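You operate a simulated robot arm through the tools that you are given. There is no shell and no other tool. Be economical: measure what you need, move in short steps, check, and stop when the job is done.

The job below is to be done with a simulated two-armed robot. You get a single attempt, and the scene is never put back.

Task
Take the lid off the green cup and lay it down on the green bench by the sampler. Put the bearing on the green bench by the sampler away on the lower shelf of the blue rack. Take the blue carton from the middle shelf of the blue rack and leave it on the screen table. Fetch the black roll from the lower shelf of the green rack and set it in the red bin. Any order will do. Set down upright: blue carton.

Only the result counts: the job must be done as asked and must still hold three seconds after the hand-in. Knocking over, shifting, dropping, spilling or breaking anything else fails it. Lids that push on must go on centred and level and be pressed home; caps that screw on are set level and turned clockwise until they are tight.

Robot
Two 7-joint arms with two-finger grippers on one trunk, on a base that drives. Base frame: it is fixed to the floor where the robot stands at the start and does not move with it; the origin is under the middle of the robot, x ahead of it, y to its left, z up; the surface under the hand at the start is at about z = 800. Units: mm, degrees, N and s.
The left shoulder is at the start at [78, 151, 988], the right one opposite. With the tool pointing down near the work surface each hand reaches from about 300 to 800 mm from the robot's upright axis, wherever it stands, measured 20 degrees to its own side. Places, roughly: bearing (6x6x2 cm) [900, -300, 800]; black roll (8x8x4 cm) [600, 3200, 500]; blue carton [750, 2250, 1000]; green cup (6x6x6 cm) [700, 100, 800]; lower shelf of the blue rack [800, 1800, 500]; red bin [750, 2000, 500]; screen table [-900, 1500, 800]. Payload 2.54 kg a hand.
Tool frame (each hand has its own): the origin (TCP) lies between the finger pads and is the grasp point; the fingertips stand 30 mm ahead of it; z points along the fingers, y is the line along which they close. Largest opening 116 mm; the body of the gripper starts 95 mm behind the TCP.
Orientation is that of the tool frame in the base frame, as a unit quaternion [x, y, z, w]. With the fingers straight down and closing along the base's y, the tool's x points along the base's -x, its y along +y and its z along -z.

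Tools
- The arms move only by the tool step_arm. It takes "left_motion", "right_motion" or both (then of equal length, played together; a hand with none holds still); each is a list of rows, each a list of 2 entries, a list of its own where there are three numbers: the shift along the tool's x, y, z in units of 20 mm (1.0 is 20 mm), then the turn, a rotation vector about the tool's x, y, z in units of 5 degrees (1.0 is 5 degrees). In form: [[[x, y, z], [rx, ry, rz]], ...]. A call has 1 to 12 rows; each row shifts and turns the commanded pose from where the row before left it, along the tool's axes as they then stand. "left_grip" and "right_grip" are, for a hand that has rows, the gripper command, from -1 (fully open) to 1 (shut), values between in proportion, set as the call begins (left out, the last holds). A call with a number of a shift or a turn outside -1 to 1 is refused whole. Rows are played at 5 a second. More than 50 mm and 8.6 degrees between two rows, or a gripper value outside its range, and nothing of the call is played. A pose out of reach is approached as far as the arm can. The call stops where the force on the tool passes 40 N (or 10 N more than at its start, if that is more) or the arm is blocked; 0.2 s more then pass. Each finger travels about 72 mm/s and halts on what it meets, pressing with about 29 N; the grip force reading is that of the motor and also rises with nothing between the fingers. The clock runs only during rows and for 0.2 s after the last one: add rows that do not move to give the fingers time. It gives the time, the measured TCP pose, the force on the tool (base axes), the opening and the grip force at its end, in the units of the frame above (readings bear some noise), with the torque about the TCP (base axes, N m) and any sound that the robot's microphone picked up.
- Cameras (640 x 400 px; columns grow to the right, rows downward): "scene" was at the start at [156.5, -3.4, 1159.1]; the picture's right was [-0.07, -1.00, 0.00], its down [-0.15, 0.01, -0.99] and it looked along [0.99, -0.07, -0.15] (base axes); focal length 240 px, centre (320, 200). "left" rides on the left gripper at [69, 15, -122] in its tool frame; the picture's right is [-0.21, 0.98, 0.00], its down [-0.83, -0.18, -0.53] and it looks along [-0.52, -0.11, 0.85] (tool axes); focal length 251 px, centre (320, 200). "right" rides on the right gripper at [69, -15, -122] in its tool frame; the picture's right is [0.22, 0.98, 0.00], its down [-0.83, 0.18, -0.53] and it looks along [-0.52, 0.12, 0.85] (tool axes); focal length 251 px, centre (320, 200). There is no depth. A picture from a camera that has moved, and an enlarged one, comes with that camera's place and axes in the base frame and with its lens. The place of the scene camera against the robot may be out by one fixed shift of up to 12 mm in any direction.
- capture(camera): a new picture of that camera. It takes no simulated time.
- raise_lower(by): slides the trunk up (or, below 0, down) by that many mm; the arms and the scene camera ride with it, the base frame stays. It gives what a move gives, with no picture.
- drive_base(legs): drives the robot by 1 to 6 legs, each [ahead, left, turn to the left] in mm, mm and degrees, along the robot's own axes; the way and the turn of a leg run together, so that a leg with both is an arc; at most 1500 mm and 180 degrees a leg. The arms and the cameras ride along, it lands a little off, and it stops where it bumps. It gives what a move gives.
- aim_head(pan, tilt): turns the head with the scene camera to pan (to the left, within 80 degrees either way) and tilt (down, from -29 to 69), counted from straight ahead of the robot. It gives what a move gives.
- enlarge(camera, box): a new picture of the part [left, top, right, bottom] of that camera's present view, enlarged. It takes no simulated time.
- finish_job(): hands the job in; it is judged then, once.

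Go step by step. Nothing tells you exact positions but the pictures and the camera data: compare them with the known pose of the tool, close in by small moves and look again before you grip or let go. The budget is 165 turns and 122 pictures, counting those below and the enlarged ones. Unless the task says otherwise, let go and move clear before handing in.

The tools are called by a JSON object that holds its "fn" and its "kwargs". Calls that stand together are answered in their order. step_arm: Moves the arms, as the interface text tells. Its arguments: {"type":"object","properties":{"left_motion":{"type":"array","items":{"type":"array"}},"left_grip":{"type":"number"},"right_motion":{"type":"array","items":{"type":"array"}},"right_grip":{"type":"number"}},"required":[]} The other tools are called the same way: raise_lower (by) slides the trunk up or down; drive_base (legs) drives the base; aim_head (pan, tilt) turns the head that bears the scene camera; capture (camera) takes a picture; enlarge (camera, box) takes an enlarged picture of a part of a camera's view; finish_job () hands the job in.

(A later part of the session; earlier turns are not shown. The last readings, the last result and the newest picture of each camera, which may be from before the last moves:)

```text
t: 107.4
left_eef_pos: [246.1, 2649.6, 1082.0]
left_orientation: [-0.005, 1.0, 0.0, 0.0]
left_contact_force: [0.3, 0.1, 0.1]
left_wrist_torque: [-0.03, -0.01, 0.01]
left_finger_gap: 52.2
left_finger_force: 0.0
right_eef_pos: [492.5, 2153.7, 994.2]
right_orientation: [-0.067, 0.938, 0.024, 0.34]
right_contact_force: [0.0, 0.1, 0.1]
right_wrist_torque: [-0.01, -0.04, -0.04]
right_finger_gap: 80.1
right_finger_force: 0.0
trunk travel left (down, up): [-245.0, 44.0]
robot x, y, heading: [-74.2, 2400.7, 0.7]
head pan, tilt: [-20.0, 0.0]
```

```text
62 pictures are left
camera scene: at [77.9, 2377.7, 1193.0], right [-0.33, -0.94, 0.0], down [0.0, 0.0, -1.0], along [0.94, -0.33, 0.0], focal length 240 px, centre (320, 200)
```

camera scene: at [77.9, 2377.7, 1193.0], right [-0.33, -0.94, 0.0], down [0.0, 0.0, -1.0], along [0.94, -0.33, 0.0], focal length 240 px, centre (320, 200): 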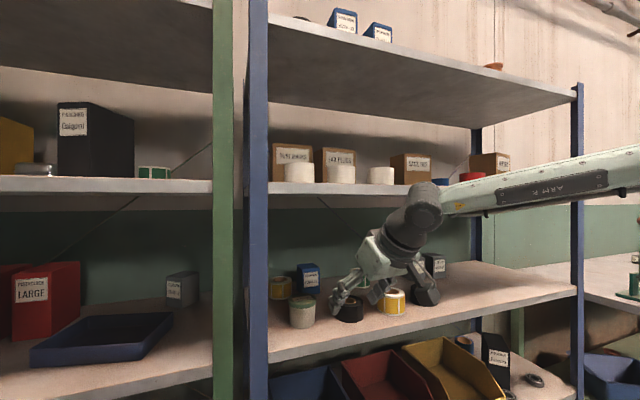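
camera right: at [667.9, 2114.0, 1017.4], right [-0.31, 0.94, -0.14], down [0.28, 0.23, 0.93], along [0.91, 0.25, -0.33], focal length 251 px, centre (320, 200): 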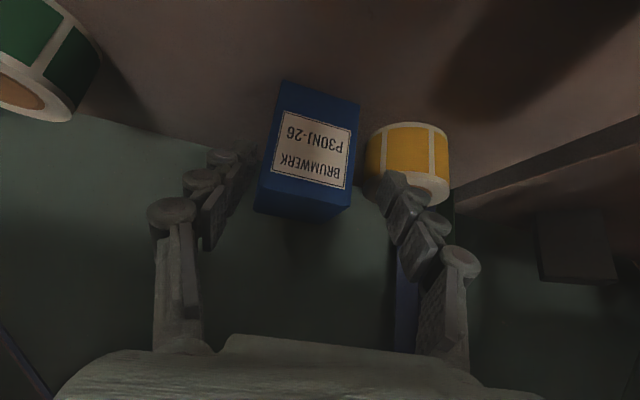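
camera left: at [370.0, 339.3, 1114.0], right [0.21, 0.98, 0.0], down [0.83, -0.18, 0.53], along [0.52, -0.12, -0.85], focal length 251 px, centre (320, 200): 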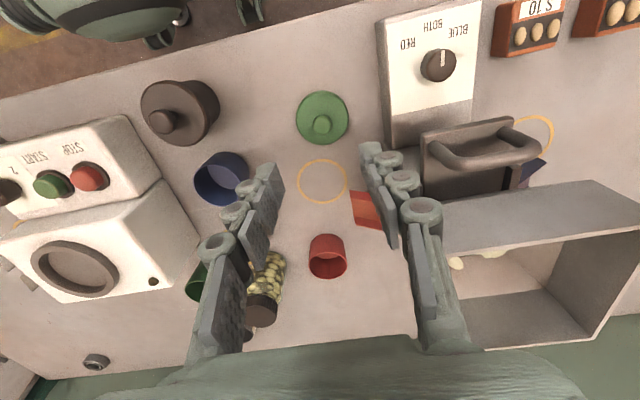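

{"fn": "raise_lower", "kwargs": {"by": -190}}

{"fn": "step_arm", "kwargs": {"right_motion": [[[-0.643, 0, -0.766], [0, 0, 0]], [[-0.643, 0, -0.766], [0, 0, 0]], [[-0.643, 0, -0.766], [0, 0, 0]], [[-0.643, 0, -0.766], [0, 0, 0]], [[-0.643, 0, -0.766], [0, 0, 0]], [[-0.643, 0, -0.766], [0, 0, 0]], [[-0.643, 0, -0.766], [0, 0, 0]], [[-0.643, 0, -0.766], [0, 0, 0]], [[-0.643, 0, -0.766], [0, 0, 0]]]}}

{"fn": "drive_base", "kwargs": {"legs": [[100, 0, 0]]}}

{"fn": "capture", "kwargs": {"camera": "scene"}}

{"fn": "capture", "kwargs": {"camera": "right"}}

```text
t: 109.5
left_eef_pos: [244.4, 2649.2, 892.7]
left_orientation: [-0.005, 1.0, -0.001, -0.001]
left_contact_force: [-0.1, 0.4, 0.1]
left_wrist_torque: [0.02, 0.0, 0.0]
left_finger_gap: 52.3
left_finger_force: 0.1
right_eef_pos: [492.3, 2152.6, 806.1]
right_orientation: [-0.068, 0.938, 0.024, 0.339]
right_contact_force: [0.4, 1.0, 0.0]
right_wrist_torque: [-0.02, 0.03, -0.01]
right_finger_gap: 79.8
right_finger_force: 0.0
trunk travel left (down, up): [-55.0, 234.0]
robot x, y, heading: [-70.3, 2403.0, 0.2]
head pan, tilt: [-20.0, 0.0]
```

```text
t: 111.5
left_eef_pos: [245.7, 2650.1, 892.7]
left_orientation: [-0.004, 1.0, -0.001, -0.001]
left_contact_force: [-0.2, 0.5, 0.4]
left_wrist_torque: [0.01, 0.0, 0.03]
left_finger_gap: 52.1
left_finger_force: 0.1
right_eef_pos: [494.1, 2153.8, 986.2]
right_orientation: [-0.067, 0.938, 0.025, 0.34]
right_contact_force: [-0.7, 0.5, -1.0]
right_wrist_torque: [-0.01, 0.05, -0.02]
right_finger_gap: 80.2
right_finger_force: 0.2
trunk travel left (down, up): [-55.0, 234.0]
robot x, y, heading: [-68.0, 2404.3, 0.6]
head pan, tilt: [-20.0, 0.0]
```

```text
t: 112.6
left_eef_pos: [341.1, 2650.6, 891.9]
left_orientation: [-0.004, 1.0, -0.001, -0.001]
left_contact_force: [-0.3, -0.5, 0.9]
left_wrist_torque: [0.02, -0.02, 0.01]
left_finger_gap: 52.0
left_finger_force: 0.1
right_eef_pos: [591.4, 2154.5, 986.2]
right_orientation: [-0.068, 0.938, 0.025, 0.34]
right_contact_force: [-0.1, 0.0, 0.1]
right_wrist_torque: [0.0, -0.02, 0.0]
right_finger_gap: 79.7
right_finger_force: 0.1
trunk travel left (down, up): [-55.0, 234.0]
robot x, y, heading: [26.2, 2404.1, 0.4]
head pan, tilt: [-20.0, 0.0]
```

```text
61 pictures are left
camera scene: at [174.8, 2378.4, 1003.1], right [-0.33, -0.94, 0.0], down [0.0, 0.0, -1.0], along [0.94, -0.33, 0.0], focal length 240 px, centre (320, 200)
```

scene: 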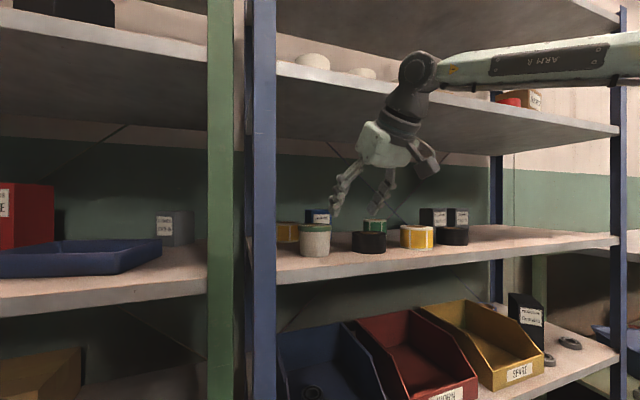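

```text
60 pictures are left
camera right: at [463.7, 2120.6, 1035.7], right [-0.3, 0.94, -0.14], down [0.26, 0.22, 0.94], along [0.92, 0.25, -0.32], focal length 251 px, centre (320, 200)
```

right: 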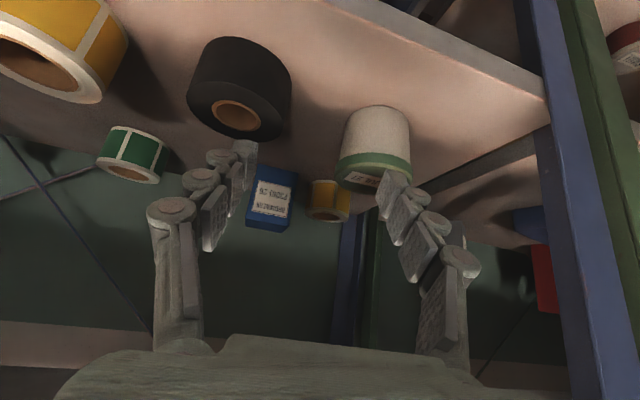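

The wrist joint sits higher than I assumed, so I'll tilt the hand to about 55°. That keeps it under the upper shelf. Then I drive in.

{"fn": "step_arm", "kwargs": {"right_motion": [[[0, 0, 0], [0, -1, 0]], [[0, 0, 0], [0, -1, 0]], [[0, 0, 0], [0, -1, 0]], [[0, 0, 0], [0, 0, 0]]]}}

{"fn": "drive_base", "kwargs": {"legs": [[95, 0, 0]]}}

{"fn": "capture", "kwargs": {"camera": "scene"}}

{"fn": "capture", "kwargs": {"camera": "right"}}

```text
t: 113.6
left_eef_pos: [342.1, 2651.2, 891.9]
left_orientation: [-0.004, 1.0, -0.002, -0.001]
left_contact_force: [-0.9, -0.1, 0.3]
left_wrist_torque: [-0.02, 0.0, 0.0]
left_finger_gap: 52.2
left_finger_force: 0.1
right_eef_pos: [589.3, 2153.4, 985.1]
right_orientation: [-0.064, 0.885, 0.034, 0.46]
right_contact_force: [-0.5, 0.8, 0.2]
right_wrist_torque: [0.04, 0.0, 0.0]
right_finger_gap: 79.9
right_finger_force: 0.1
trunk travel left (down, up): [-55.0, 234.0]
robot x, y, heading: [24.2, 2402.6, 0.7]
head pan, tilt: [-20.0, 0.0]
```

```text
t: 114.7
left_eef_pos: [437.0, 2650.6, 893.0]
left_orientation: [-0.001, 1.0, -0.001, -0.001]
left_contact_force: [0.2, 0.5, 0.1]
left_wrist_torque: [0.01, -0.01, 0.0]
left_finger_gap: 52.0
left_finger_force: 0.1
right_eef_pos: [683.4, 2153.1, 985.3]
right_orientation: [-0.063, 0.886, 0.033, 0.459]
right_contact_force: [0.6, -0.2, 0.2]
right_wrist_torque: [0.03, 0.01, 0.01]
right_finger_gap: 80.1
right_finger_force: 0.1
trunk travel left (down, up): [-55.0, 234.0]
robot x, y, heading: [113.6, 2405.5, 0.3]
head pan, tilt: [-20.0, 0.0]
```

```text
59 pictures are left
camera scene: at [269.2, 2378.6, 1003.1], right [-0.34, -0.94, 0.0], down [0.0, 0.0, -1.0], along [0.94, -0.34, 0.0], focal length 240 px, centre (320, 200)
```

scene: 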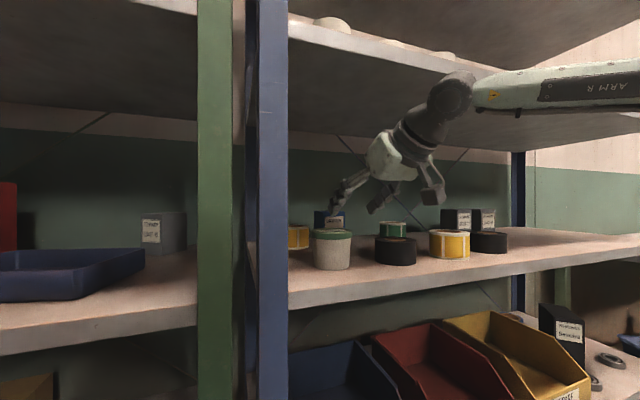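

```text
58 pictures are left
camera right: at [547.8, 2119.0, 999.6], right [-0.26, 0.95, -0.18], down [0.01, 0.19, 0.98], along [0.97, 0.25, -0.06], focal length 251 px, centre (320, 200)
```

right: 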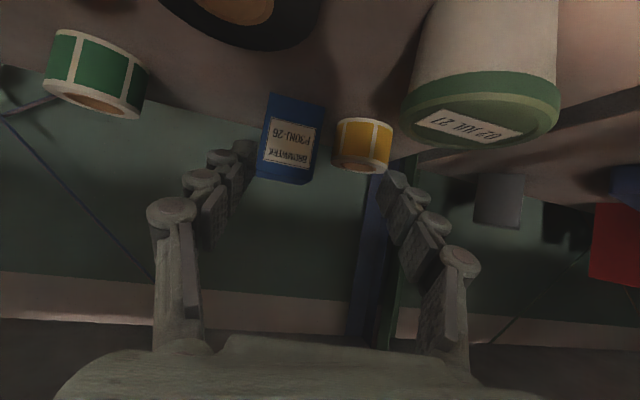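

Clearance under the upper shelf is good now. I advance over the small items toward the carton.

{"fn": "step_arm", "kwargs": {"right_motion": [[[-0.52, -0.46, 0.745], [0, 0, 0]], [[-0.52, -0.46, 0.745], [0, 0, 0]], [[-0.52, -0.46, 0.745], [0, 0, 0]], [[-0.32, 0, 0.87], [0, 0, 0]], [[-0.32, 0, 0.87], [0, 0, 0]]]}}

{"fn": "capture", "kwargs": {"camera": "right"}}

{"fn": "enlarge", "kwargs": {"camera": "scene", "box": [280, 30, 560, 290]}}

```text
t: 115.9
left_eef_pos: [438.2, 2650.4, 893.8]
left_orientation: [-0.003, 1.0, -0.001, -0.001]
left_contact_force: [0.5, -0.9, -0.2]
left_wrist_torque: [0.03, -0.06, 0.03]
left_finger_gap: 52.0
left_finger_force: 0.0
right_eef_pos: [776.8, 2137.6, 976.8]
right_orientation: [-0.064, 0.886, 0.032, 0.459]
right_contact_force: [0.0, 0.3, 0.8]
right_wrist_torque: [-0.02, -0.02, -0.01]
right_finger_gap: 80.1
right_finger_force: 0.0
trunk travel left (down, up): [-55.0, 234.0]
robot x, y, heading: [117.5, 2406.9, 0.5]
head pan, tilt: [-20.0, 0.0]
```

```text
57 pictures are left
camera right: at [641.7, 2102.9, 991.0], right [-0.26, 0.95, -0.18], down [0.01, 0.19, 0.98], along [0.97, 0.25, -0.06], focal length 251 px, centre (320, 200)
```

right: 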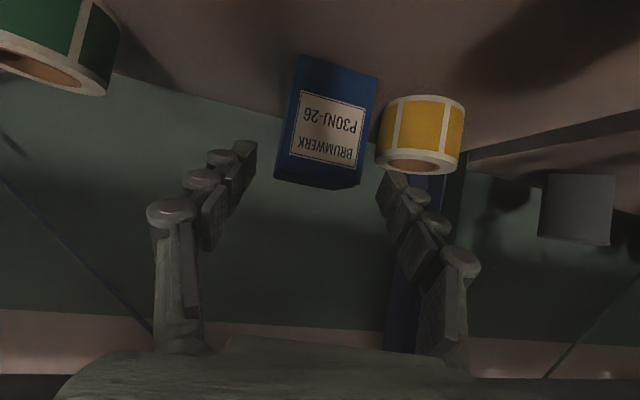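

```text
1.54 times, centred on (420, 160) of scene
camera zoom: at [269.2, 2378.6, 1003.1], right [-0.34, -0.94, 0.0], down [0.0, 0.0, -1.0], along [0.94, -0.34, 0.0], focal length 370 px, centre (166, 262)
```

zoom: 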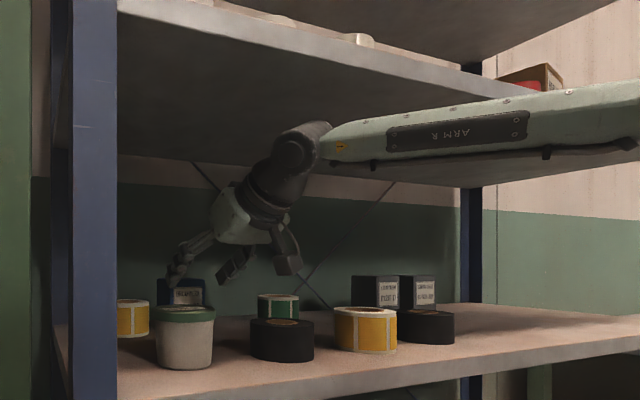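

{"fn": "enlarge", "kwargs": {"camera": "right", "box": [225, 40, 475, 220]}}

```text
2.22 times, centred on (350, 130) of right
camera zoom: at [641.7, 2102.9, 991.0], right [-0.26, 0.95, -0.18], down [0.01, 0.19, 0.98], along [0.97, 0.25, -0.06], focal length 559 px, centre (253, 356)
```

zoom: 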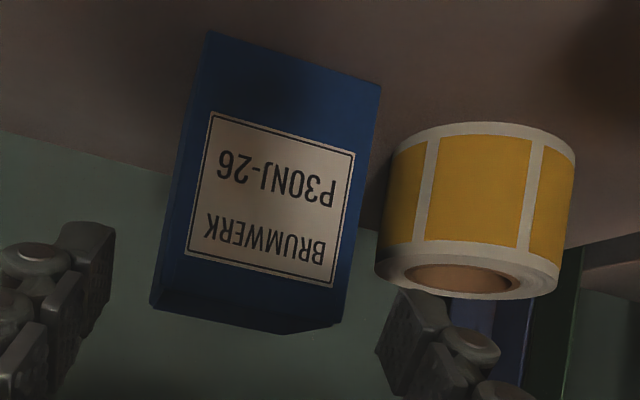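

{"fn": "step_arm", "kwargs": {"right_motion": [[[-0.28, 0.02, 0.77], [0, 0, 0]], [[-0.28, 0.02, 0.77], [0, 0, 0]], [[-0.28, 0.02, 0.77], [0, 0, 0]], [[-0.28, 0.02, 0.77], [0, 0, 0]], [[0, 0, 0], [0, 0, 0]]], "right_grip": -0.32}}

{"fn": "capture", "kwargs": {"camera": "right"}}

{"fn": "enlarge", "kwargs": {"camera": "scene", "box": [280, 130, 440, 270]}}

```text
t: 117.1
left_eef_pos: [437.9, 2649.4, 892.2]
left_orientation: [-0.003, 1.0, -0.001, 0.0]
left_contact_force: [0.8, -0.5, 0.4]
left_wrist_torque: [0.04, 0.01, 0.01]
left_finger_gap: 52.4
left_finger_force: 0.1
right_eef_pos: [838.4, 2148.7, 956.3]
right_orientation: [-0.063, 0.885, 0.033, 0.459]
right_contact_force: [-0.1, -0.4, -0.6]
right_wrist_torque: [0.0, 0.0, 0.03]
right_finger_gap: 76.6
right_finger_force: 0.1
trunk travel left (down, up): [-55.0, 234.0]
robot x, y, heading: [117.8, 2405.6, 0.5]
head pan, tilt: [-20.0, 0.0]
```

```text
54 pictures are left
camera right: at [703.8, 2114.2, 971.1], right [-0.26, 0.95, -0.18], down [0.01, 0.18, 0.98], along [0.97, 0.25, -0.06], focal length 251 px, centre (320, 200)
```

right: 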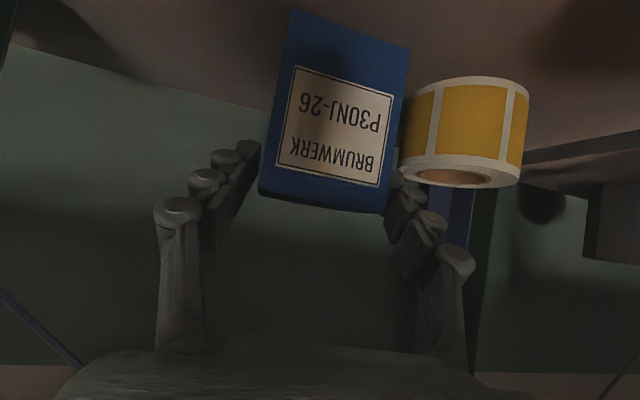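

```text
2.86 times, centred on (360, 200) of scene
camera zoom: at [269.2, 2378.6, 1003.1], right [-0.34, -0.94, 0.0], down [0.0, 0.0, -1.0], along [0.94, -0.34, 0.0], focal length 687 px, centre (206, 200)
```

zoom: 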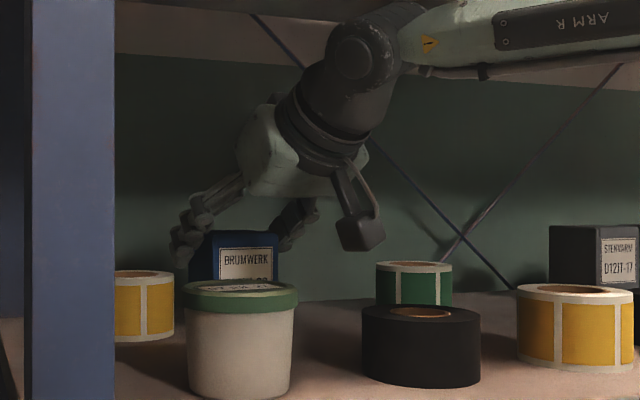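

The carton top sits centred between the fingers, so I'll close on it.

{"fn": "step_arm", "kwargs": {"right_motion": [[[0, 0, 0], [0, 0, 0]], [[0, 0, 0], [0, 0, 0]], [[0, 0, 0], [0, 0, 0]], [[0, 0, 0], [0, 0, 0]]], "right_grip": 1}}

{"fn": "capture", "kwargs": {"camera": "right"}}

```text
t: 118.1
left_eef_pos: [438.0, 2648.8, 893.0]
left_orientation: [-0.003, 1.0, -0.001, -0.001]
left_contact_force: [0.0, 0.4, 0.2]
left_wrist_torque: [0.02, 0.02, 0.01]
left_finger_gap: 52.3
left_finger_force: 0.0
right_eef_pos: [840.3, 2149.3, 958.5]
right_orientation: [-0.063, 0.885, 0.033, 0.46]
right_contact_force: [1.0, 0.9, 2.9]
right_wrist_torque: [0.19, -0.03, -0.02]
right_finger_gap: 61.3
right_finger_force: 29.6
trunk travel left (down, up): [-55.0, 234.0]
robot x, y, heading: [123.4, 2405.6, 0.4]
head pan, tilt: [-20.0, 0.0]
```

```text
52 pictures are left
camera right: at [703.6, 2114.3, 971.6], right [-0.26, 0.95, -0.18], down [0.01, 0.19, 0.98], along [0.97, 0.25, -0.06], focal length 251 px, centre (320, 200)
```

right: 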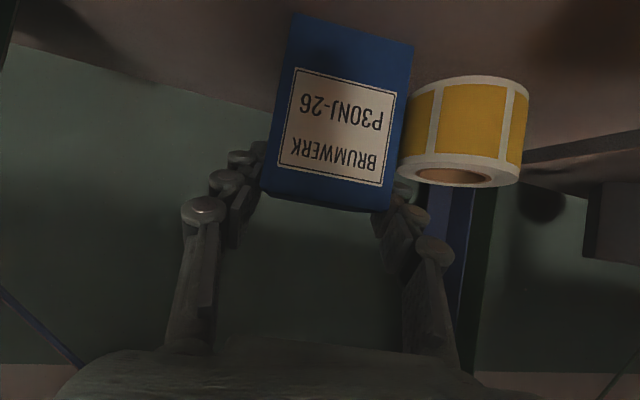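

Gripped. I'll lift 65 mm straight up and check before pulling out between the pot and the roll.

{"fn": "step_arm", "kwargs": {"right_motion": [[[-0.4, 0, -0.28], [0, 0, 0]], [[-0.6, 0, -0.42], [0, 0, 0]], [[-0.82, 0, -0.574], [0, 0, 0]], [[-0.82, 0, -0.574], [0, 0, 0]], [[0, 0, 0], [0, 0, 0]]]}}

{"fn": "capture", "kwargs": {"camera": "right"}}

{"fn": "capture", "kwargs": {"camera": "scene"}}

```text
t: 119.3
left_eef_pos: [437.3, 2650.5, 892.7]
left_orientation: [-0.002, 1.0, -0.001, 0.0]
left_contact_force: [-0.8, 0.1, 0.8]
left_wrist_torque: [0.0, 0.0, 0.01]
left_finger_gap: 52.2
left_finger_force: 0.0
right_eef_pos: [838.5, 2149.7, 1023.3]
right_orientation: [-0.063, 0.886, 0.033, 0.459]
right_contact_force: [0.2, -0.2, -3.1]
right_wrist_torque: [-0.02, 0.01, -0.02]
right_finger_gap: 61.0
right_finger_force: 28.6
trunk travel left (down, up): [-55.0, 234.0]
robot x, y, heading: [121.6, 2405.4, 0.3]
head pan, tilt: [-20.0, 0.0]
```

```text
51 pictures are left
camera right: at [703.1, 2115.2, 1038.1], right [-0.26, 0.95, -0.18], down [0.01, 0.19, 0.98], along [0.97, 0.25, -0.06], focal length 251 px, centre (320, 200)
```

right: 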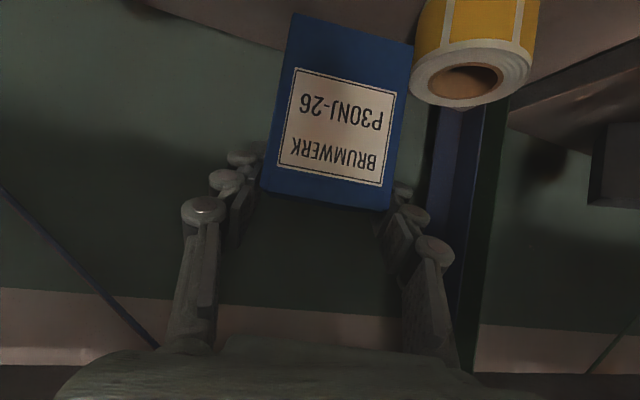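

```text
50 pictures are left
camera scene: at [269.3, 2378.6, 1003.1], right [-0.34, -0.94, 0.0], down [0.0, 0.0, -1.0], along [0.94, -0.34, 0.0], focal length 240 px, centre (320, 200)
```

scene: 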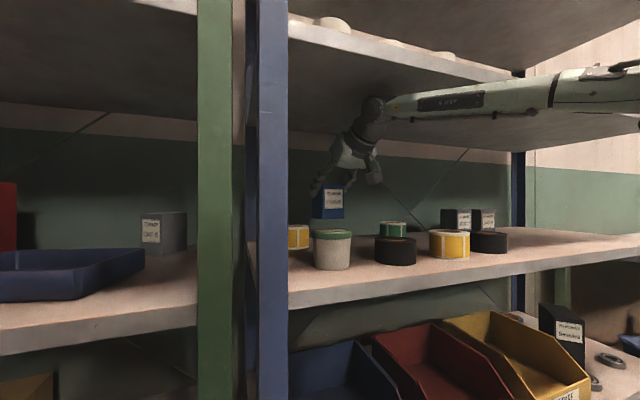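

{"fn": "step_arm", "kwargs": {"right_motion": [[[0.574, -0.3, -0.819], [0, 0, 0]], [[0.574, -0.3, -0.819], [0, 0, 0]], [[0.574, -0.2, -0.819], [0, 0, 0]], [[0.574, 0, -0.819], [0, 0, 0]], [[0.574, 0, -0.819], [0, 0, 0]], [[0.574, 0, -0.819], [0, 0, 0]]]}}

{"fn": "drive_base", "kwargs": {"legs": [[-350, 0, 0]]}}

{"fn": "aim_head", "kwargs": {"pan": 0, "tilt": 10}}

{"fn": "capture", "kwargs": {"camera": "scene"}}

```text
t: 120.7
left_eef_pos: [437.2, 2649.9, 892.7]
left_orientation: [-0.003, 1.0, -0.001, -0.001]
left_contact_force: [0.4, 0.9, 0.4]
left_wrist_torque: [0.0, 0.03, 0.02]
left_finger_gap: 52.3
left_finger_force: 0.1
right_eef_pos: [721.3, 2113.7, 1021.7]
right_orientation: [-0.062, 0.886, 0.032, 0.459]
right_contact_force: [0.4, 1.1, -0.8]
right_wrist_torque: [-0.02, 0.04, 0.02]
right_finger_gap: 61.4
right_finger_force: 29.3
trunk travel left (down, up): [-55.0, 234.0]
robot x, y, heading: [119.9, 2406.9, 0.2]
head pan, tilt: [-20.0, 0.0]
```

```text
t: 123.0
left_eef_pos: [94.4, 2649.0, 892.7]
left_orientation: [-0.005, 1.0, 0.0, -0.002]
left_contact_force: [-0.2, -0.1, 0.3]
left_wrist_torque: [0.01, -0.04, 0.0]
left_finger_gap: 52.4
left_finger_force: 0.1
right_eef_pos: [380.7, 2114.6, 1020.1]
right_orientation: [-0.065, 0.886, 0.034, 0.459]
right_contact_force: [-0.7, 0.3, -1.1]
right_wrist_torque: [-0.03, 0.02, -0.02]
right_finger_gap: 61.2
right_finger_force: 28.6
trunk travel left (down, up): [-55.0, 234.0]
robot x, y, heading: [-219.4, 2401.4, 0.3]
head pan, tilt: [-20.0, 0.0]
```

```text
t: 123.8
left_eef_pos: [94.0, 2648.8, 892.8]
left_orientation: [-0.004, 1.0, -0.001, -0.001]
left_contact_force: [-0.7, -0.1, -0.4]
left_wrist_torque: [0.0, -0.04, -0.03]
left_finger_gap: 52.5
left_finger_force: 0.0
right_eef_pos: [380.5, 2113.9, 1022.4]
right_orientation: [-0.065, 0.885, 0.034, 0.459]
right_contact_force: [-0.2, 0.2, -1.3]
right_wrist_torque: [0.0, 0.0, 0.0]
right_finger_gap: 61.5
right_finger_force: 29.7
trunk travel left (down, up): [-55.0, 234.0]
robot x, y, heading: [-224.3, 2404.4, 0.6]
head pan, tilt: [0.0, 10.0]
```

```text
49 pictures are left
camera scene: at [-64.6, 2407.5, 987.1], right [0.01, -1.0, 0.0], down [-0.17, 0.0, -0.98], along [0.98, 0.01, -0.17], focal length 240 px, centre (320, 200)
```

scene: 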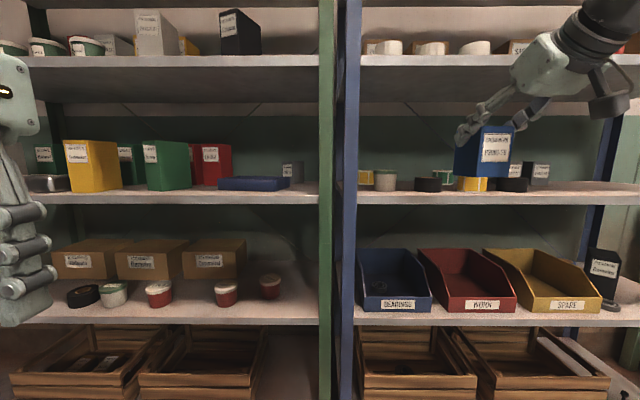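

The carton is out and the shelf is undisturbed; the black roll shows at the left of the green rack's lower shelf. Now I turn around to face the screen table.

{"fn": "raise_lower", "kwargs": {"by": 120}}

{"fn": "drive_base", "kwargs": {"legs": [[0, 0, 90], [0, 0, 90]]}}

{"fn": "aim_head", "kwargs": {"pan": 30, "tilt": 25}}

{"fn": "capture", "kwargs": {"camera": "scene"}}

```text
t: 125.3
left_eef_pos: [94.1, 2648.0, 1012.6]
left_orientation: [-0.006, 1.0, -0.001, -0.001]
left_contact_force: [-0.2, 0.3, -0.3]
left_wrist_torque: [0.01, -0.04, -0.02]
left_finger_gap: 52.2
left_finger_force: 0.2
right_eef_pos: [380.6, 2113.7, 1141.8]
right_orientation: [-0.064, 0.886, 0.033, 0.459]
right_contact_force: [0.3, 0.3, -1.8]
right_wrist_torque: [-0.05, 0.01, 0.01]
right_finger_gap: 61.7
right_finger_force: 29.1
trunk travel left (down, up): [-175.0, 114.0]
robot x, y, heading: [-223.4, 2406.4, 0.5]
head pan, tilt: [0.0, 10.0]
```

```text
t: 133.5
left_eef_pos: [-543.2, 2164.7, 1013.6]
left_orientation: [1.0, -0.005, 0.001, -0.001]
left_contact_force: [0.0, 0.4, 0.1]
left_wrist_torque: [0.01, 0.01, -0.01]
left_finger_gap: 52.0
left_finger_force: 0.1
right_eef_pos: [-817.2, 2704.1, 1140.9]
right_orientation: [0.886, 0.055, -0.459, 0.029]
right_contact_force: [0.2, 0.1, -2.1]
right_wrist_torque: [-0.03, 0.01, 0.01]
right_finger_gap: 61.3
right_finger_force: 29.1
trunk travel left (down, up): [-175.0, 114.0]
robot x, y, heading: [-222.0, 2400.2, 179.3]
head pan, tilt: [0.0, 10.0]
```

```text
t: 134.4
left_eef_pos: [-543.0, 2164.3, 1012.6]
left_orientation: [1.0, -0.005, 0.001, -0.001]
left_contact_force: [0.0, 0.2, -0.5]
left_wrist_torque: [0.04, 0.0, 0.01]
left_finger_gap: 52.4
left_finger_force: 0.1
right_eef_pos: [-818.4, 2704.9, 1141.7]
right_orientation: [0.886, 0.054, -0.459, 0.028]
right_contact_force: [-0.3, 0.7, -1.5]
right_wrist_torque: [-0.01, 0.02, 0.02]
right_finger_gap: 61.3
right_finger_force: 28.7
trunk travel left (down, up): [-175.0, 114.0]
robot x, y, heading: [-218.1, 2403.9, 179.5]
head pan, tilt: [30.0, 25.0]
```

```text
48 pictures are left
camera scene: at [-374.2, 2362.0, 1082.7], right [-0.49, 0.87, 0.0], down [0.37, 0.21, -0.91], along [-0.79, -0.44, -0.42], focal length 240 px, centre (320, 200)
```

scene: 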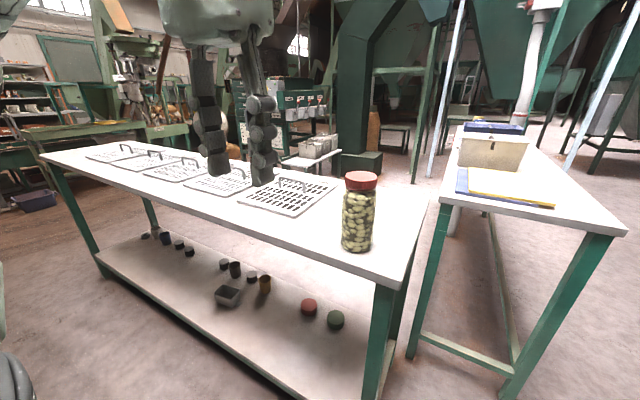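

The screen table has sieve plates up to y≈2055 and a jar near [-746, 2238]. A free spot at about [-900, 2125] suits the carton, so I drive alongside.

{"fn": "drive_base", "kwargs": {"legs": [[0, 545, 0]]}}

{"fn": "aim_head", "kwargs": {"pan": -20, "tilt": 30}}

{"fn": "capture", "kwargs": {"camera": "scene"}}

{"fn": "capture", "kwargs": {"camera": "right"}}

```text
t: 140.3
left_eef_pos: [-540.5, 1600.3, 1013.8]
left_orientation: [1.0, 0.004, 0.001, -0.001]
left_contact_force: [0.5, 0.3, 0.8]
left_wrist_torque: [-0.01, -0.01, 0.01]
left_finger_gap: 52.3
left_finger_force: 0.2
right_eef_pos: [-825.7, 2137.1, 1141.8]
right_orientation: [0.886, 0.062, -0.459, 0.032]
right_contact_force: [0.2, -0.7, -1.4]
right_wrist_torque: [-0.01, 0.02, 0.02]
right_finger_gap: 61.3
right_finger_force: 28.8
trunk travel left (down, up): [-175.0, 114.0]
robot x, y, heading: [-222.7, 1844.1, -179.5]
head pan, tilt: [30.0, 25.0]
```

```text
t: 141.5
left_eef_pos: [-540.0, 1601.2, 1013.6]
left_orientation: [1.0, 0.004, 0.002, -0.001]
left_contact_force: [-0.1, 0.0, 0.9]
left_wrist_torque: [0.0, 0.01, 0.0]
left_finger_gap: 52.5
left_finger_force: 0.0
right_eef_pos: [-824.8, 2135.8, 1141.5]
right_orientation: [0.885, 0.063, -0.46, 0.033]
right_contact_force: [0.5, -0.8, -1.3]
right_wrist_torque: [0.0, -0.02, 0.0]
right_finger_gap: 60.8
right_finger_force: 29.2
trunk travel left (down, up): [-175.0, 114.0]
robot x, y, heading: [-225.0, 1843.8, -179.9]
head pan, tilt: [-20.0, 30.0]
```

```text
47 pictures are left
camera scene: at [-380.8, 1878.8, 1074.7], right [0.34, 0.94, 0.0], down [0.47, -0.17, -0.87], along [-0.82, 0.29, -0.5], focal length 240 px, centre (320, 200)
```

scene: 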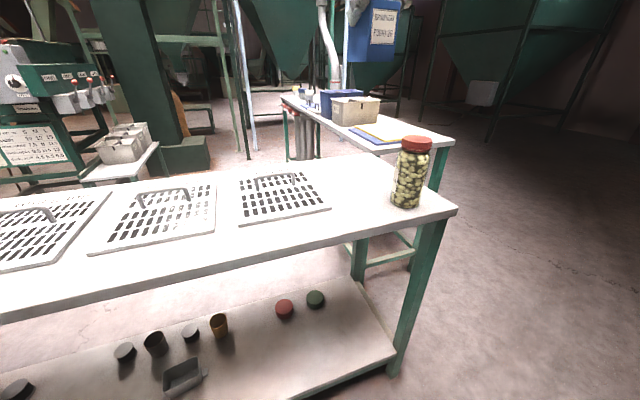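

```text
46 pictures are left
camera right: at [-688.6, 2171.9, 1155.6], right [0.26, -0.95, -0.18], down [-0.01, -0.19, 0.98], along [-0.97, -0.25, -0.06], focal length 251 px, centre (320, 200)
```

right: 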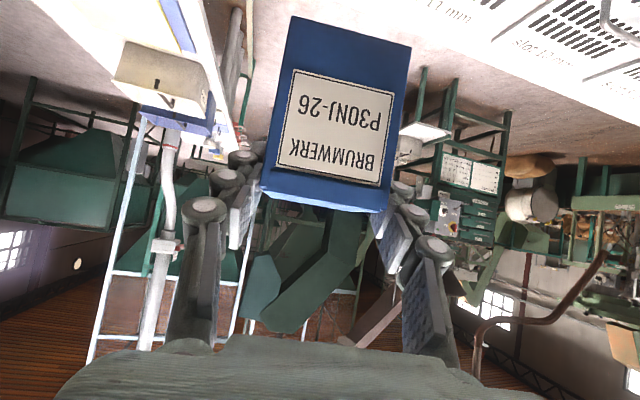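

{"fn": "step_arm", "kwargs": {"right_motion": [[[-0.574, 0.1, 0.819], [0, 0, 0]], [[-0.574, 0.1, 0.819], [0, 0, 0]], [[-0.574, 0.1, 0.819], [0, 0, 0]], [[-0.574, 0.1, 0.819], [0, 0, 0]], [[-0.574, 0.07, 0.819], [0, 0, 0]], [[0.819, 0, 0.574], [0, 0, 0]], [[0.819, 0, 0.574], [0, 0, 0]], [[0.819, 0, 0.574], [0, 0, 0]], [[0.819, 0, 0.574], [0, 0, 0]], [[0.819, 0, 0.574], [0, 0, 0]], [[0.819, 0, 0.574], [0, 0, 0]], [[0.819, 0, 0.574], [0, 0, 0]]]}}

{"fn": "capture", "kwargs": {"camera": "scene"}}

{"fn": "capture", "kwargs": {"camera": "right"}}

```text
t: 144.1
left_eef_pos: [-540.7, 1600.0, 1013.7]
left_orientation: [1.0, 0.003, 0.001, -0.001]
left_contact_force: [-0.6, -0.1, 0.7]
left_wrist_torque: [-0.01, 0.0, -0.01]
left_finger_gap: 52.3
left_finger_force: 0.1
right_eef_pos: [-922.6, 2114.2, 1000.5]
right_orientation: [0.886, 0.062, -0.458, 0.033]
right_contact_force: [-0.8, 0.3, -1.3]
right_wrist_torque: [0.01, 0.02, -0.02]
right_finger_gap: 61.3
right_finger_force: 28.6
trunk travel left (down, up): [-175.0, 114.0]
robot x, y, heading: [-223.9, 1847.9, -179.8]
head pan, tilt: [-20.0, 30.0]
```

```text
45 pictures are left
camera scene: at [-380.9, 1878.9, 1074.7], right [0.34, 0.94, 0.0], down [0.47, -0.17, -0.87], along [-0.82, 0.29, -0.5], focal length 240 px, centre (320, 200)
```

scene: 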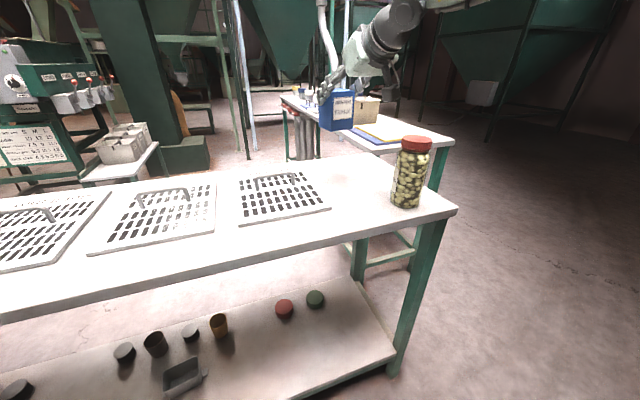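

```text
44 pictures are left
camera right: at [-786.4, 2149.8, 1015.1], right [0.26, -0.95, -0.17], down [-0.02, -0.18, 0.98], along [-0.97, -0.25, -0.06], focal length 251 px, centre (320, 200)
```

right: 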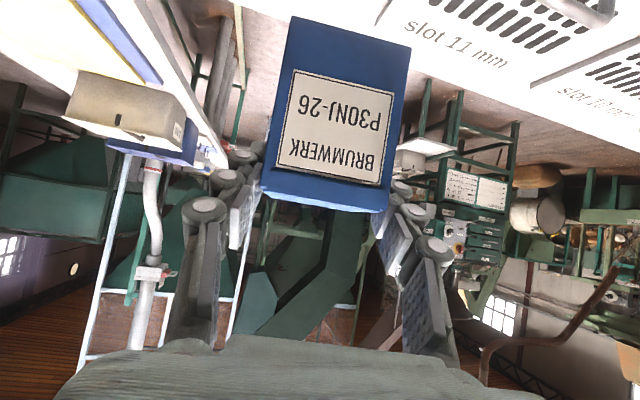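

The hand camera would pass close to the jar, so I'll set the carton a bit further back (x≈-975), then lower.

{"fn": "step_arm", "kwargs": {"right_motion": [[[-0.5, -0.22, 0.72], [0, 0, 0]], [[-0.5, -0.22, 0.72], [0, 0, 0]], [[0.819, 0, 0.574], [0, 0, 0]], [[0.819, 0, 0.574], [0, 0, 0]], [[0.819, 0, 0.574], [0, 0, 0]], [[0.819, 0, 0.574], [0, 0, 0]]]}}

{"fn": "capture", "kwargs": {"camera": "scene"}}

{"fn": "capture", "kwargs": {"camera": "right"}}

```text
t: 145.5
left_eef_pos: [-541.0, 1601.9, 1012.1]
left_orientation: [1.0, 0.003, 0.001, 0.0]
left_contact_force: [0.1, -0.4, 0.0]
left_wrist_torque: [0.06, -0.01, -0.02]
left_finger_gap: 52.2
left_finger_force: 0.0
right_eef_pos: [-958.7, 2117.6, 921.6]
right_orientation: [0.886, 0.062, -0.458, 0.032]
right_contact_force: [0.5, -0.1, -1.1]
right_wrist_torque: [-0.01, 0.0, 0.03]
right_finger_gap: 61.4
right_finger_force: 29.2
trunk travel left (down, up): [-175.0, 114.0]
robot x, y, heading: [-226.3, 1847.1, -179.7]
head pan, tilt: [-20.0, 30.0]
```

```text
43 pictures are left
camera scene: at [-380.9, 1878.8, 1074.7], right [0.34, 0.94, 0.0], down [0.47, -0.17, -0.87], along [-0.82, 0.29, -0.5], focal length 240 px, centre (320, 200)
```

scene: 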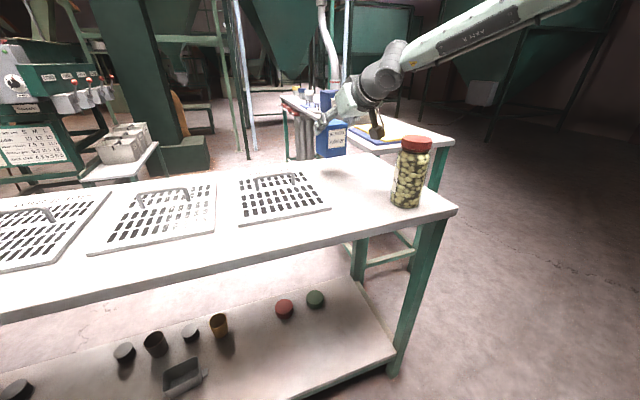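

```text
42 pictures are left
camera right: at [-822.2, 2153.6, 936.5], right [0.26, -0.95, -0.17], down [-0.01, -0.19, 0.98], along [-0.97, -0.25, -0.06], focal length 251 px, centre (320, 200)
```

right: 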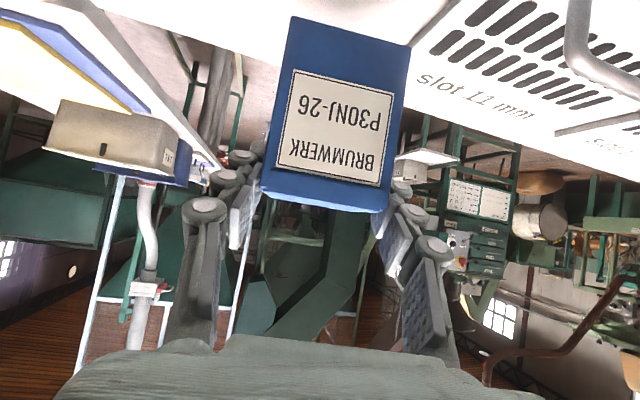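

{"fn": "enlarge", "kwargs": {"camera": "right", "box": [240, 0, 560, 200]}}

{"fn": "enlarge", "kwargs": {"camera": "scene", "box": [220, 70, 460, 230]}}

```text
2.00 times, centred on (400, 100) of right
camera zoom: at [-822.2, 2153.6, 936.5], right [0.26, -0.95, -0.17], down [-0.01, -0.19, 0.98], along [-0.97, -0.25, -0.06], focal length 503 px, centre (160, 400)
```

zoom: 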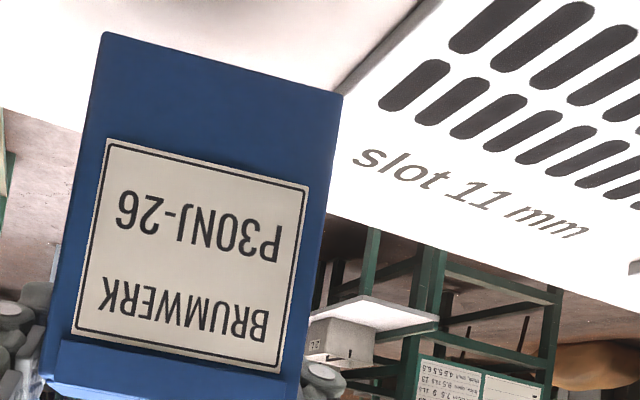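

```text
2.50 times, centred on (340, 150) of scene
camera zoom: at [-380.9, 1878.8, 1074.7], right [0.34, 0.94, 0.0], down [0.47, -0.17, -0.87], along [-0.82, 0.29, -0.5], focal length 601 px, centre (270, 325)
```

zoom: 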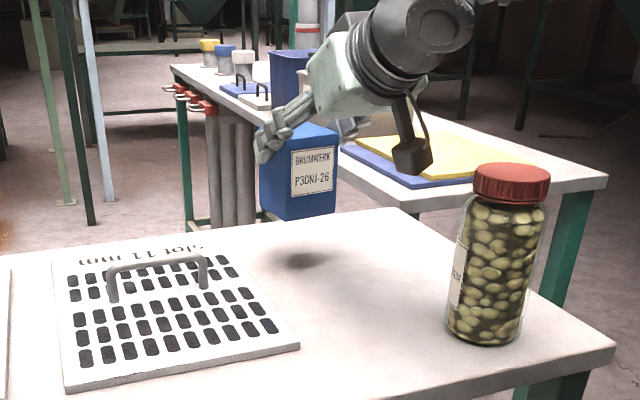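

{"fn": "step_arm", "kwargs": {"right_motion": [[[0.6, -0.25, 0.42], [0, 0, 0]], [[0.5, 0, 0.35], [0, 0, 0]], [[0.16, 0, 0.115], [0, 0, 0]], [[0.12, 0, 0.086], [0, 0, 0]], [[0.12, 0, 0.086], [0, 0, 0]], [[0, 0, 0], [0, 0, 0]]]}}

{"fn": "enlarge", "kwargs": {"camera": "scene", "box": [220, 70, 460, 230]}}

```text
t: 146.9
left_eef_pos: [-540.5, 1600.1, 1012.0]
left_orientation: [1.0, 0.003, 0.0, -0.002]
left_contact_force: [-0.6, -0.4, -0.4]
left_wrist_torque: [0.0, 0.02, 0.02]
left_finger_gap: 52.2
left_finger_force: 0.1
right_eef_pos: [-957.1, 2121.9, 883.3]
right_orientation: [0.885, 0.063, -0.459, 0.032]
right_contact_force: [0.4, -0.2, -1.8]
right_wrist_torque: [0.0, -0.03, 0.02]
right_finger_gap: 61.3
right_finger_force: 29.0
trunk travel left (down, up): [-175.0, 114.0]
robot x, y, heading: [-224.1, 1846.9, -179.8]
head pan, tilt: [-20.0, 30.0]
```

```text
2.50 times, centred on (340, 150) of scene
camera zoom: at [-380.8, 1878.8, 1074.7], right [0.34, 0.94, 0.0], down [0.47, -0.17, -0.87], along [-0.82, 0.29, -0.5], focal length 601 px, centre (270, 325)
```

zoom: 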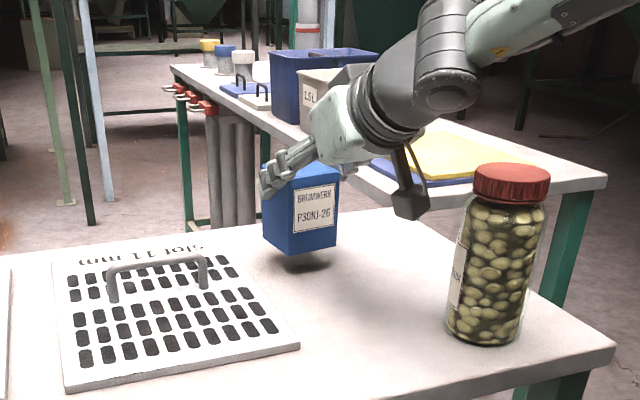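

{"fn": "step_arm", "kwargs": {"right_motion": [[[0.12, 0, 0.086], [0, 0, 0]], [[0.12, 0, 0.086], [0, 0, 0]], [[0.12, 0, 0.086], [0, 0, 0]], [[0, 0, 0], [0, 0, 0]]]}}

{"fn": "enlarge", "kwargs": {"camera": "scene", "box": [280, 110, 400, 190]}}

```text
t: 147.9
left_eef_pos: [-540.0, 1601.0, 1014.1]
left_orientation: [1.0, 0.004, 0.001, 0.0]
left_contact_force: [0.5, 0.5, 0.0]
left_wrist_torque: [0.01, 0.0, 0.02]
left_finger_gap: 52.1
left_finger_force: 0.1
right_eef_pos: [-958.2, 2121.6, 874.2]
right_orientation: [0.885, 0.063, -0.459, 0.033]
right_contact_force: [0.0, -0.7, -1.9]
right_wrist_torque: [-0.01, -0.03, 0.02]
right_finger_gap: 61.3
right_finger_force: 29.0
trunk travel left (down, up): [-175.0, 114.0]
robot x, y, heading: [-224.4, 1841.7, -179.8]
head pan, tilt: [-20.0, 30.0]
```

```text
5.00 times, centred on (340, 150) of scene
camera zoom: at [-380.8, 1878.8, 1074.7], right [0.34, 0.94, 0.0], down [0.47, -0.17, -0.87], along [-0.82, 0.29, -0.5], focal length 1202 px, centre (220, 450)
```

zoom: 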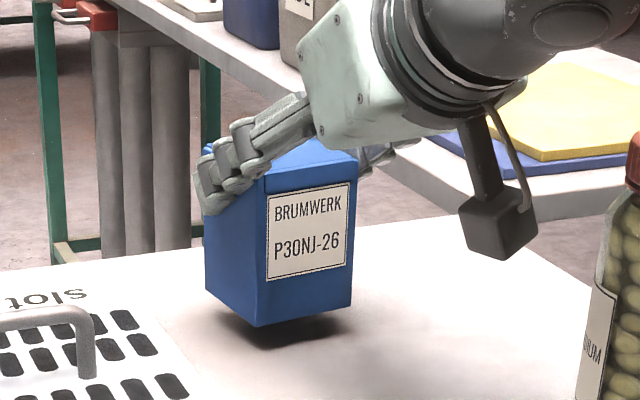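

{"fn": "step_arm", "kwargs": {"right_motion": [[[0.12, 0, 0.086], [0, 0, 0]], [[0.12, 0, 0.086], [0, 0, 0]], [[0.12, 0, 0.086], [0, 0, 0]], [[0, 0, 0], [0, 0, 0]]]}}

{"fn": "enlarge", "kwargs": {"camera": "scene", "box": [280, 110, 400, 190]}}

```text
t: 148.9
left_eef_pos: [-540.2, 1600.1, 1012.5]
left_orientation: [1.0, 0.004, 0.0, -0.002]
left_contact_force: [-0.2, 0.0, -0.3]
left_wrist_torque: [-0.01, -0.02, 0.02]
left_finger_gap: 51.9
left_finger_force: 0.1
right_eef_pos: [-958.3, 2122.7, 865.5]
right_orientation: [0.885, 0.062, -0.459, 0.032]
right_contact_force: [-0.1, 0.8, -1.6]
right_wrist_torque: [-0.02, 0.01, 0.0]
right_finger_gap: 61.4
right_finger_force: 28.6
trunk travel left (down, up): [-175.0, 114.0]
robot x, y, heading: [-224.1, 1845.8, -179.7]
head pan, tilt: [-20.0, 30.0]
```

```text
5.00 times, centred on (340, 150) of scene
camera zoom: at [-380.8, 1878.8, 1074.7], right [0.34, 0.94, 0.0], down [0.47, -0.17, -0.87], along [-0.82, 0.29, -0.5], focal length 1202 px, centre (220, 450)
```

zoom: 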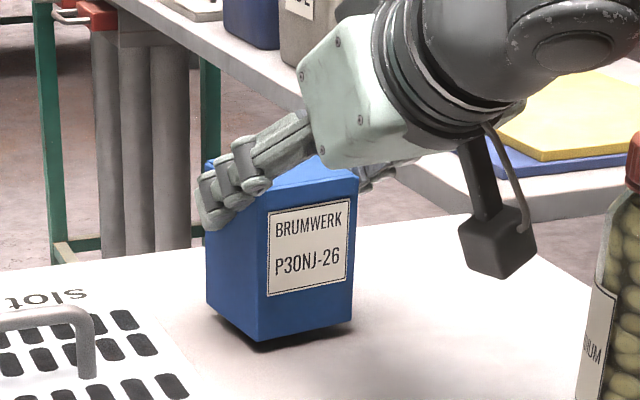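

Nearly down; a little more, with small rows.

{"fn": "step_arm", "kwargs": {"right_motion": [[[0.1, 0, 0.07], [0, 0, 0]], [[0.1, 0, 0.07], [0, 0, 0]], [[0.06, 0, 0.043], [0, 0, 0]], [[0, 0, 0], [0, 0, 0]]]}}

{"fn": "enlarge", "kwargs": {"camera": "scene", "box": [280, 110, 400, 190]}}

```text
t: 149.9
left_eef_pos: [-540.5, 1601.2, 1012.8]
left_orientation: [1.0, 0.004, 0.001, -0.001]
left_contact_force: [-0.3, 0.2, -0.6]
left_wrist_torque: [-0.01, 0.02, 0.02]
left_finger_gap: 52.2
left_finger_force: 0.2
right_eef_pos: [-958.7, 2121.1, 859.2]
right_orientation: [0.886, 0.062, -0.459, 0.032]
right_contact_force: [0.1, 0.2, -1.1]
right_wrist_torque: [-0.02, 0.0, -0.02]
right_finger_gap: 61.2
right_finger_force: 28.5
trunk travel left (down, up): [-175.0, 114.0]
robot x, y, heading: [-224.1, 1846.8, -179.6]
head pan, tilt: [-20.0, 30.0]
```

```text
5.00 times, centred on (340, 150) of scene
camera zoom: at [-380.8, 1878.8, 1074.7], right [0.34, 0.94, 0.0], down [0.47, -0.17, -0.87], along [-0.82, 0.29, -0.5], focal length 1202 px, centre (220, 450)
```

zoom: 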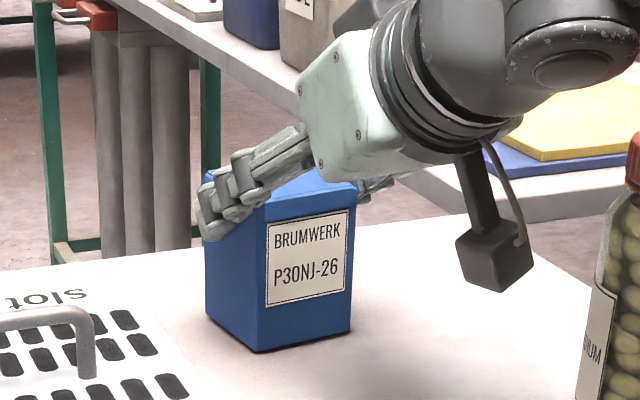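

{"fn": "step_arm", "kwargs": {"right_motion": [[[0.08, 0, 0.057], [0, 0, 0]], [[0.06, 0, 0.043], [0, 0, 0]], [[0, 0, 0], [0, 0, 0]]]}}

```text
t: 150.7
left_eef_pos: [-539.7, 1600.6, 1013.6]
left_orientation: [1.0, 0.004, 0.001, -0.001]
left_contact_force: [-0.2, -0.4, 0.1]
left_wrist_torque: [-0.03, 0.02, 0.03]
left_finger_gap: 52.2
left_finger_force: 0.1
right_eef_pos: [-958.6, 2122.8, 858.6]
right_orientation: [0.886, 0.062, -0.459, 0.032]
right_contact_force: [1.1, 0.0, 5.1]
right_wrist_torque: [-0.16, -0.29, 0.05]
right_finger_gap: 61.2
right_finger_force: 29.4
trunk travel left (down, up): [-175.0, 114.0]
robot x, y, heading: [-223.4, 1847.5, -179.6]
head pan, tilt: [-20.0, 30.0]
```

It has touched down. I'll open gently and rise straight up, which keeps the hand camera away from the jar.

{"fn": "step_arm", "kwargs": {"right_motion": [[[0, 0, 0], [0, 0, 0]], [[0, 0, 0], [0, 0, 0]], [[-0.3, 0, -0.21], [0, 0, 0]], [[-0.819, 0, -0.574], [0, 0, 0]], [[-0.819, 0, -0.574], [0, 0, 0]], [[-0.819, 0, -0.574], [0, 0, 0]], [[-0.819, 0, -0.574], [0, 0, 0]], [[-0.819, 0, -0.574], [0, 0, 0]], [[-0.819, 0, -0.574], [0, 0, 0]], [[-0.819, 0, -0.574], [0, 0, 0]], [[-0.819, 0, -0.574], [0, 0, 0]]], "right_grip": -0.32}}

{"fn": "capture", "kwargs": {"camera": "scene"}}

```text
t: 153.1
left_eef_pos: [-540.1, 1599.7, 1012.5]
left_orientation: [1.0, 0.004, 0.001, -0.001]
left_contact_force: [-0.4, 0.1, 0.2]
left_wrist_torque: [-0.04, 0.0, -0.02]
left_finger_gap: 52.1
left_finger_force: 0.1
right_eef_pos: [-958.9, 2122.3, 1025.6]
right_orientation: [0.886, 0.063, -0.459, 0.033]
right_contact_force: [-0.2, -0.4, 0.1]
right_wrist_torque: [0.0, -0.02, 0.0]
right_finger_gap: 76.3
right_finger_force: 0.2
trunk travel left (down, up): [-175.0, 114.0]
robot x, y, heading: [-222.4, 1845.0, -179.7]
head pan, tilt: [-20.0, 30.0]
```

```text
35 pictures are left
camera scene: at [-380.6, 1878.7, 1074.8], right [0.34, 0.94, 0.0], down [0.47, -0.17, -0.87], along [-0.82, 0.29, -0.5], focal length 240 px, centre (320, 200)
```

scene: 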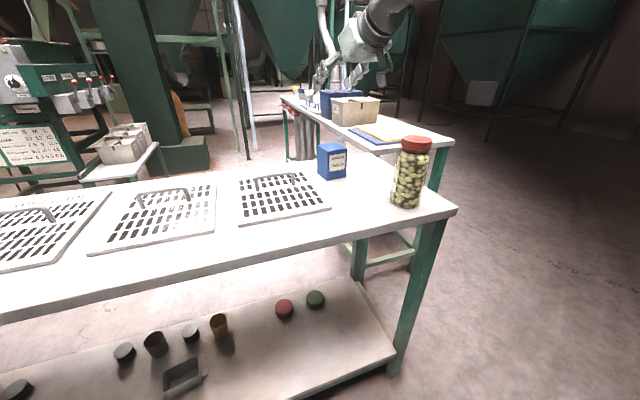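

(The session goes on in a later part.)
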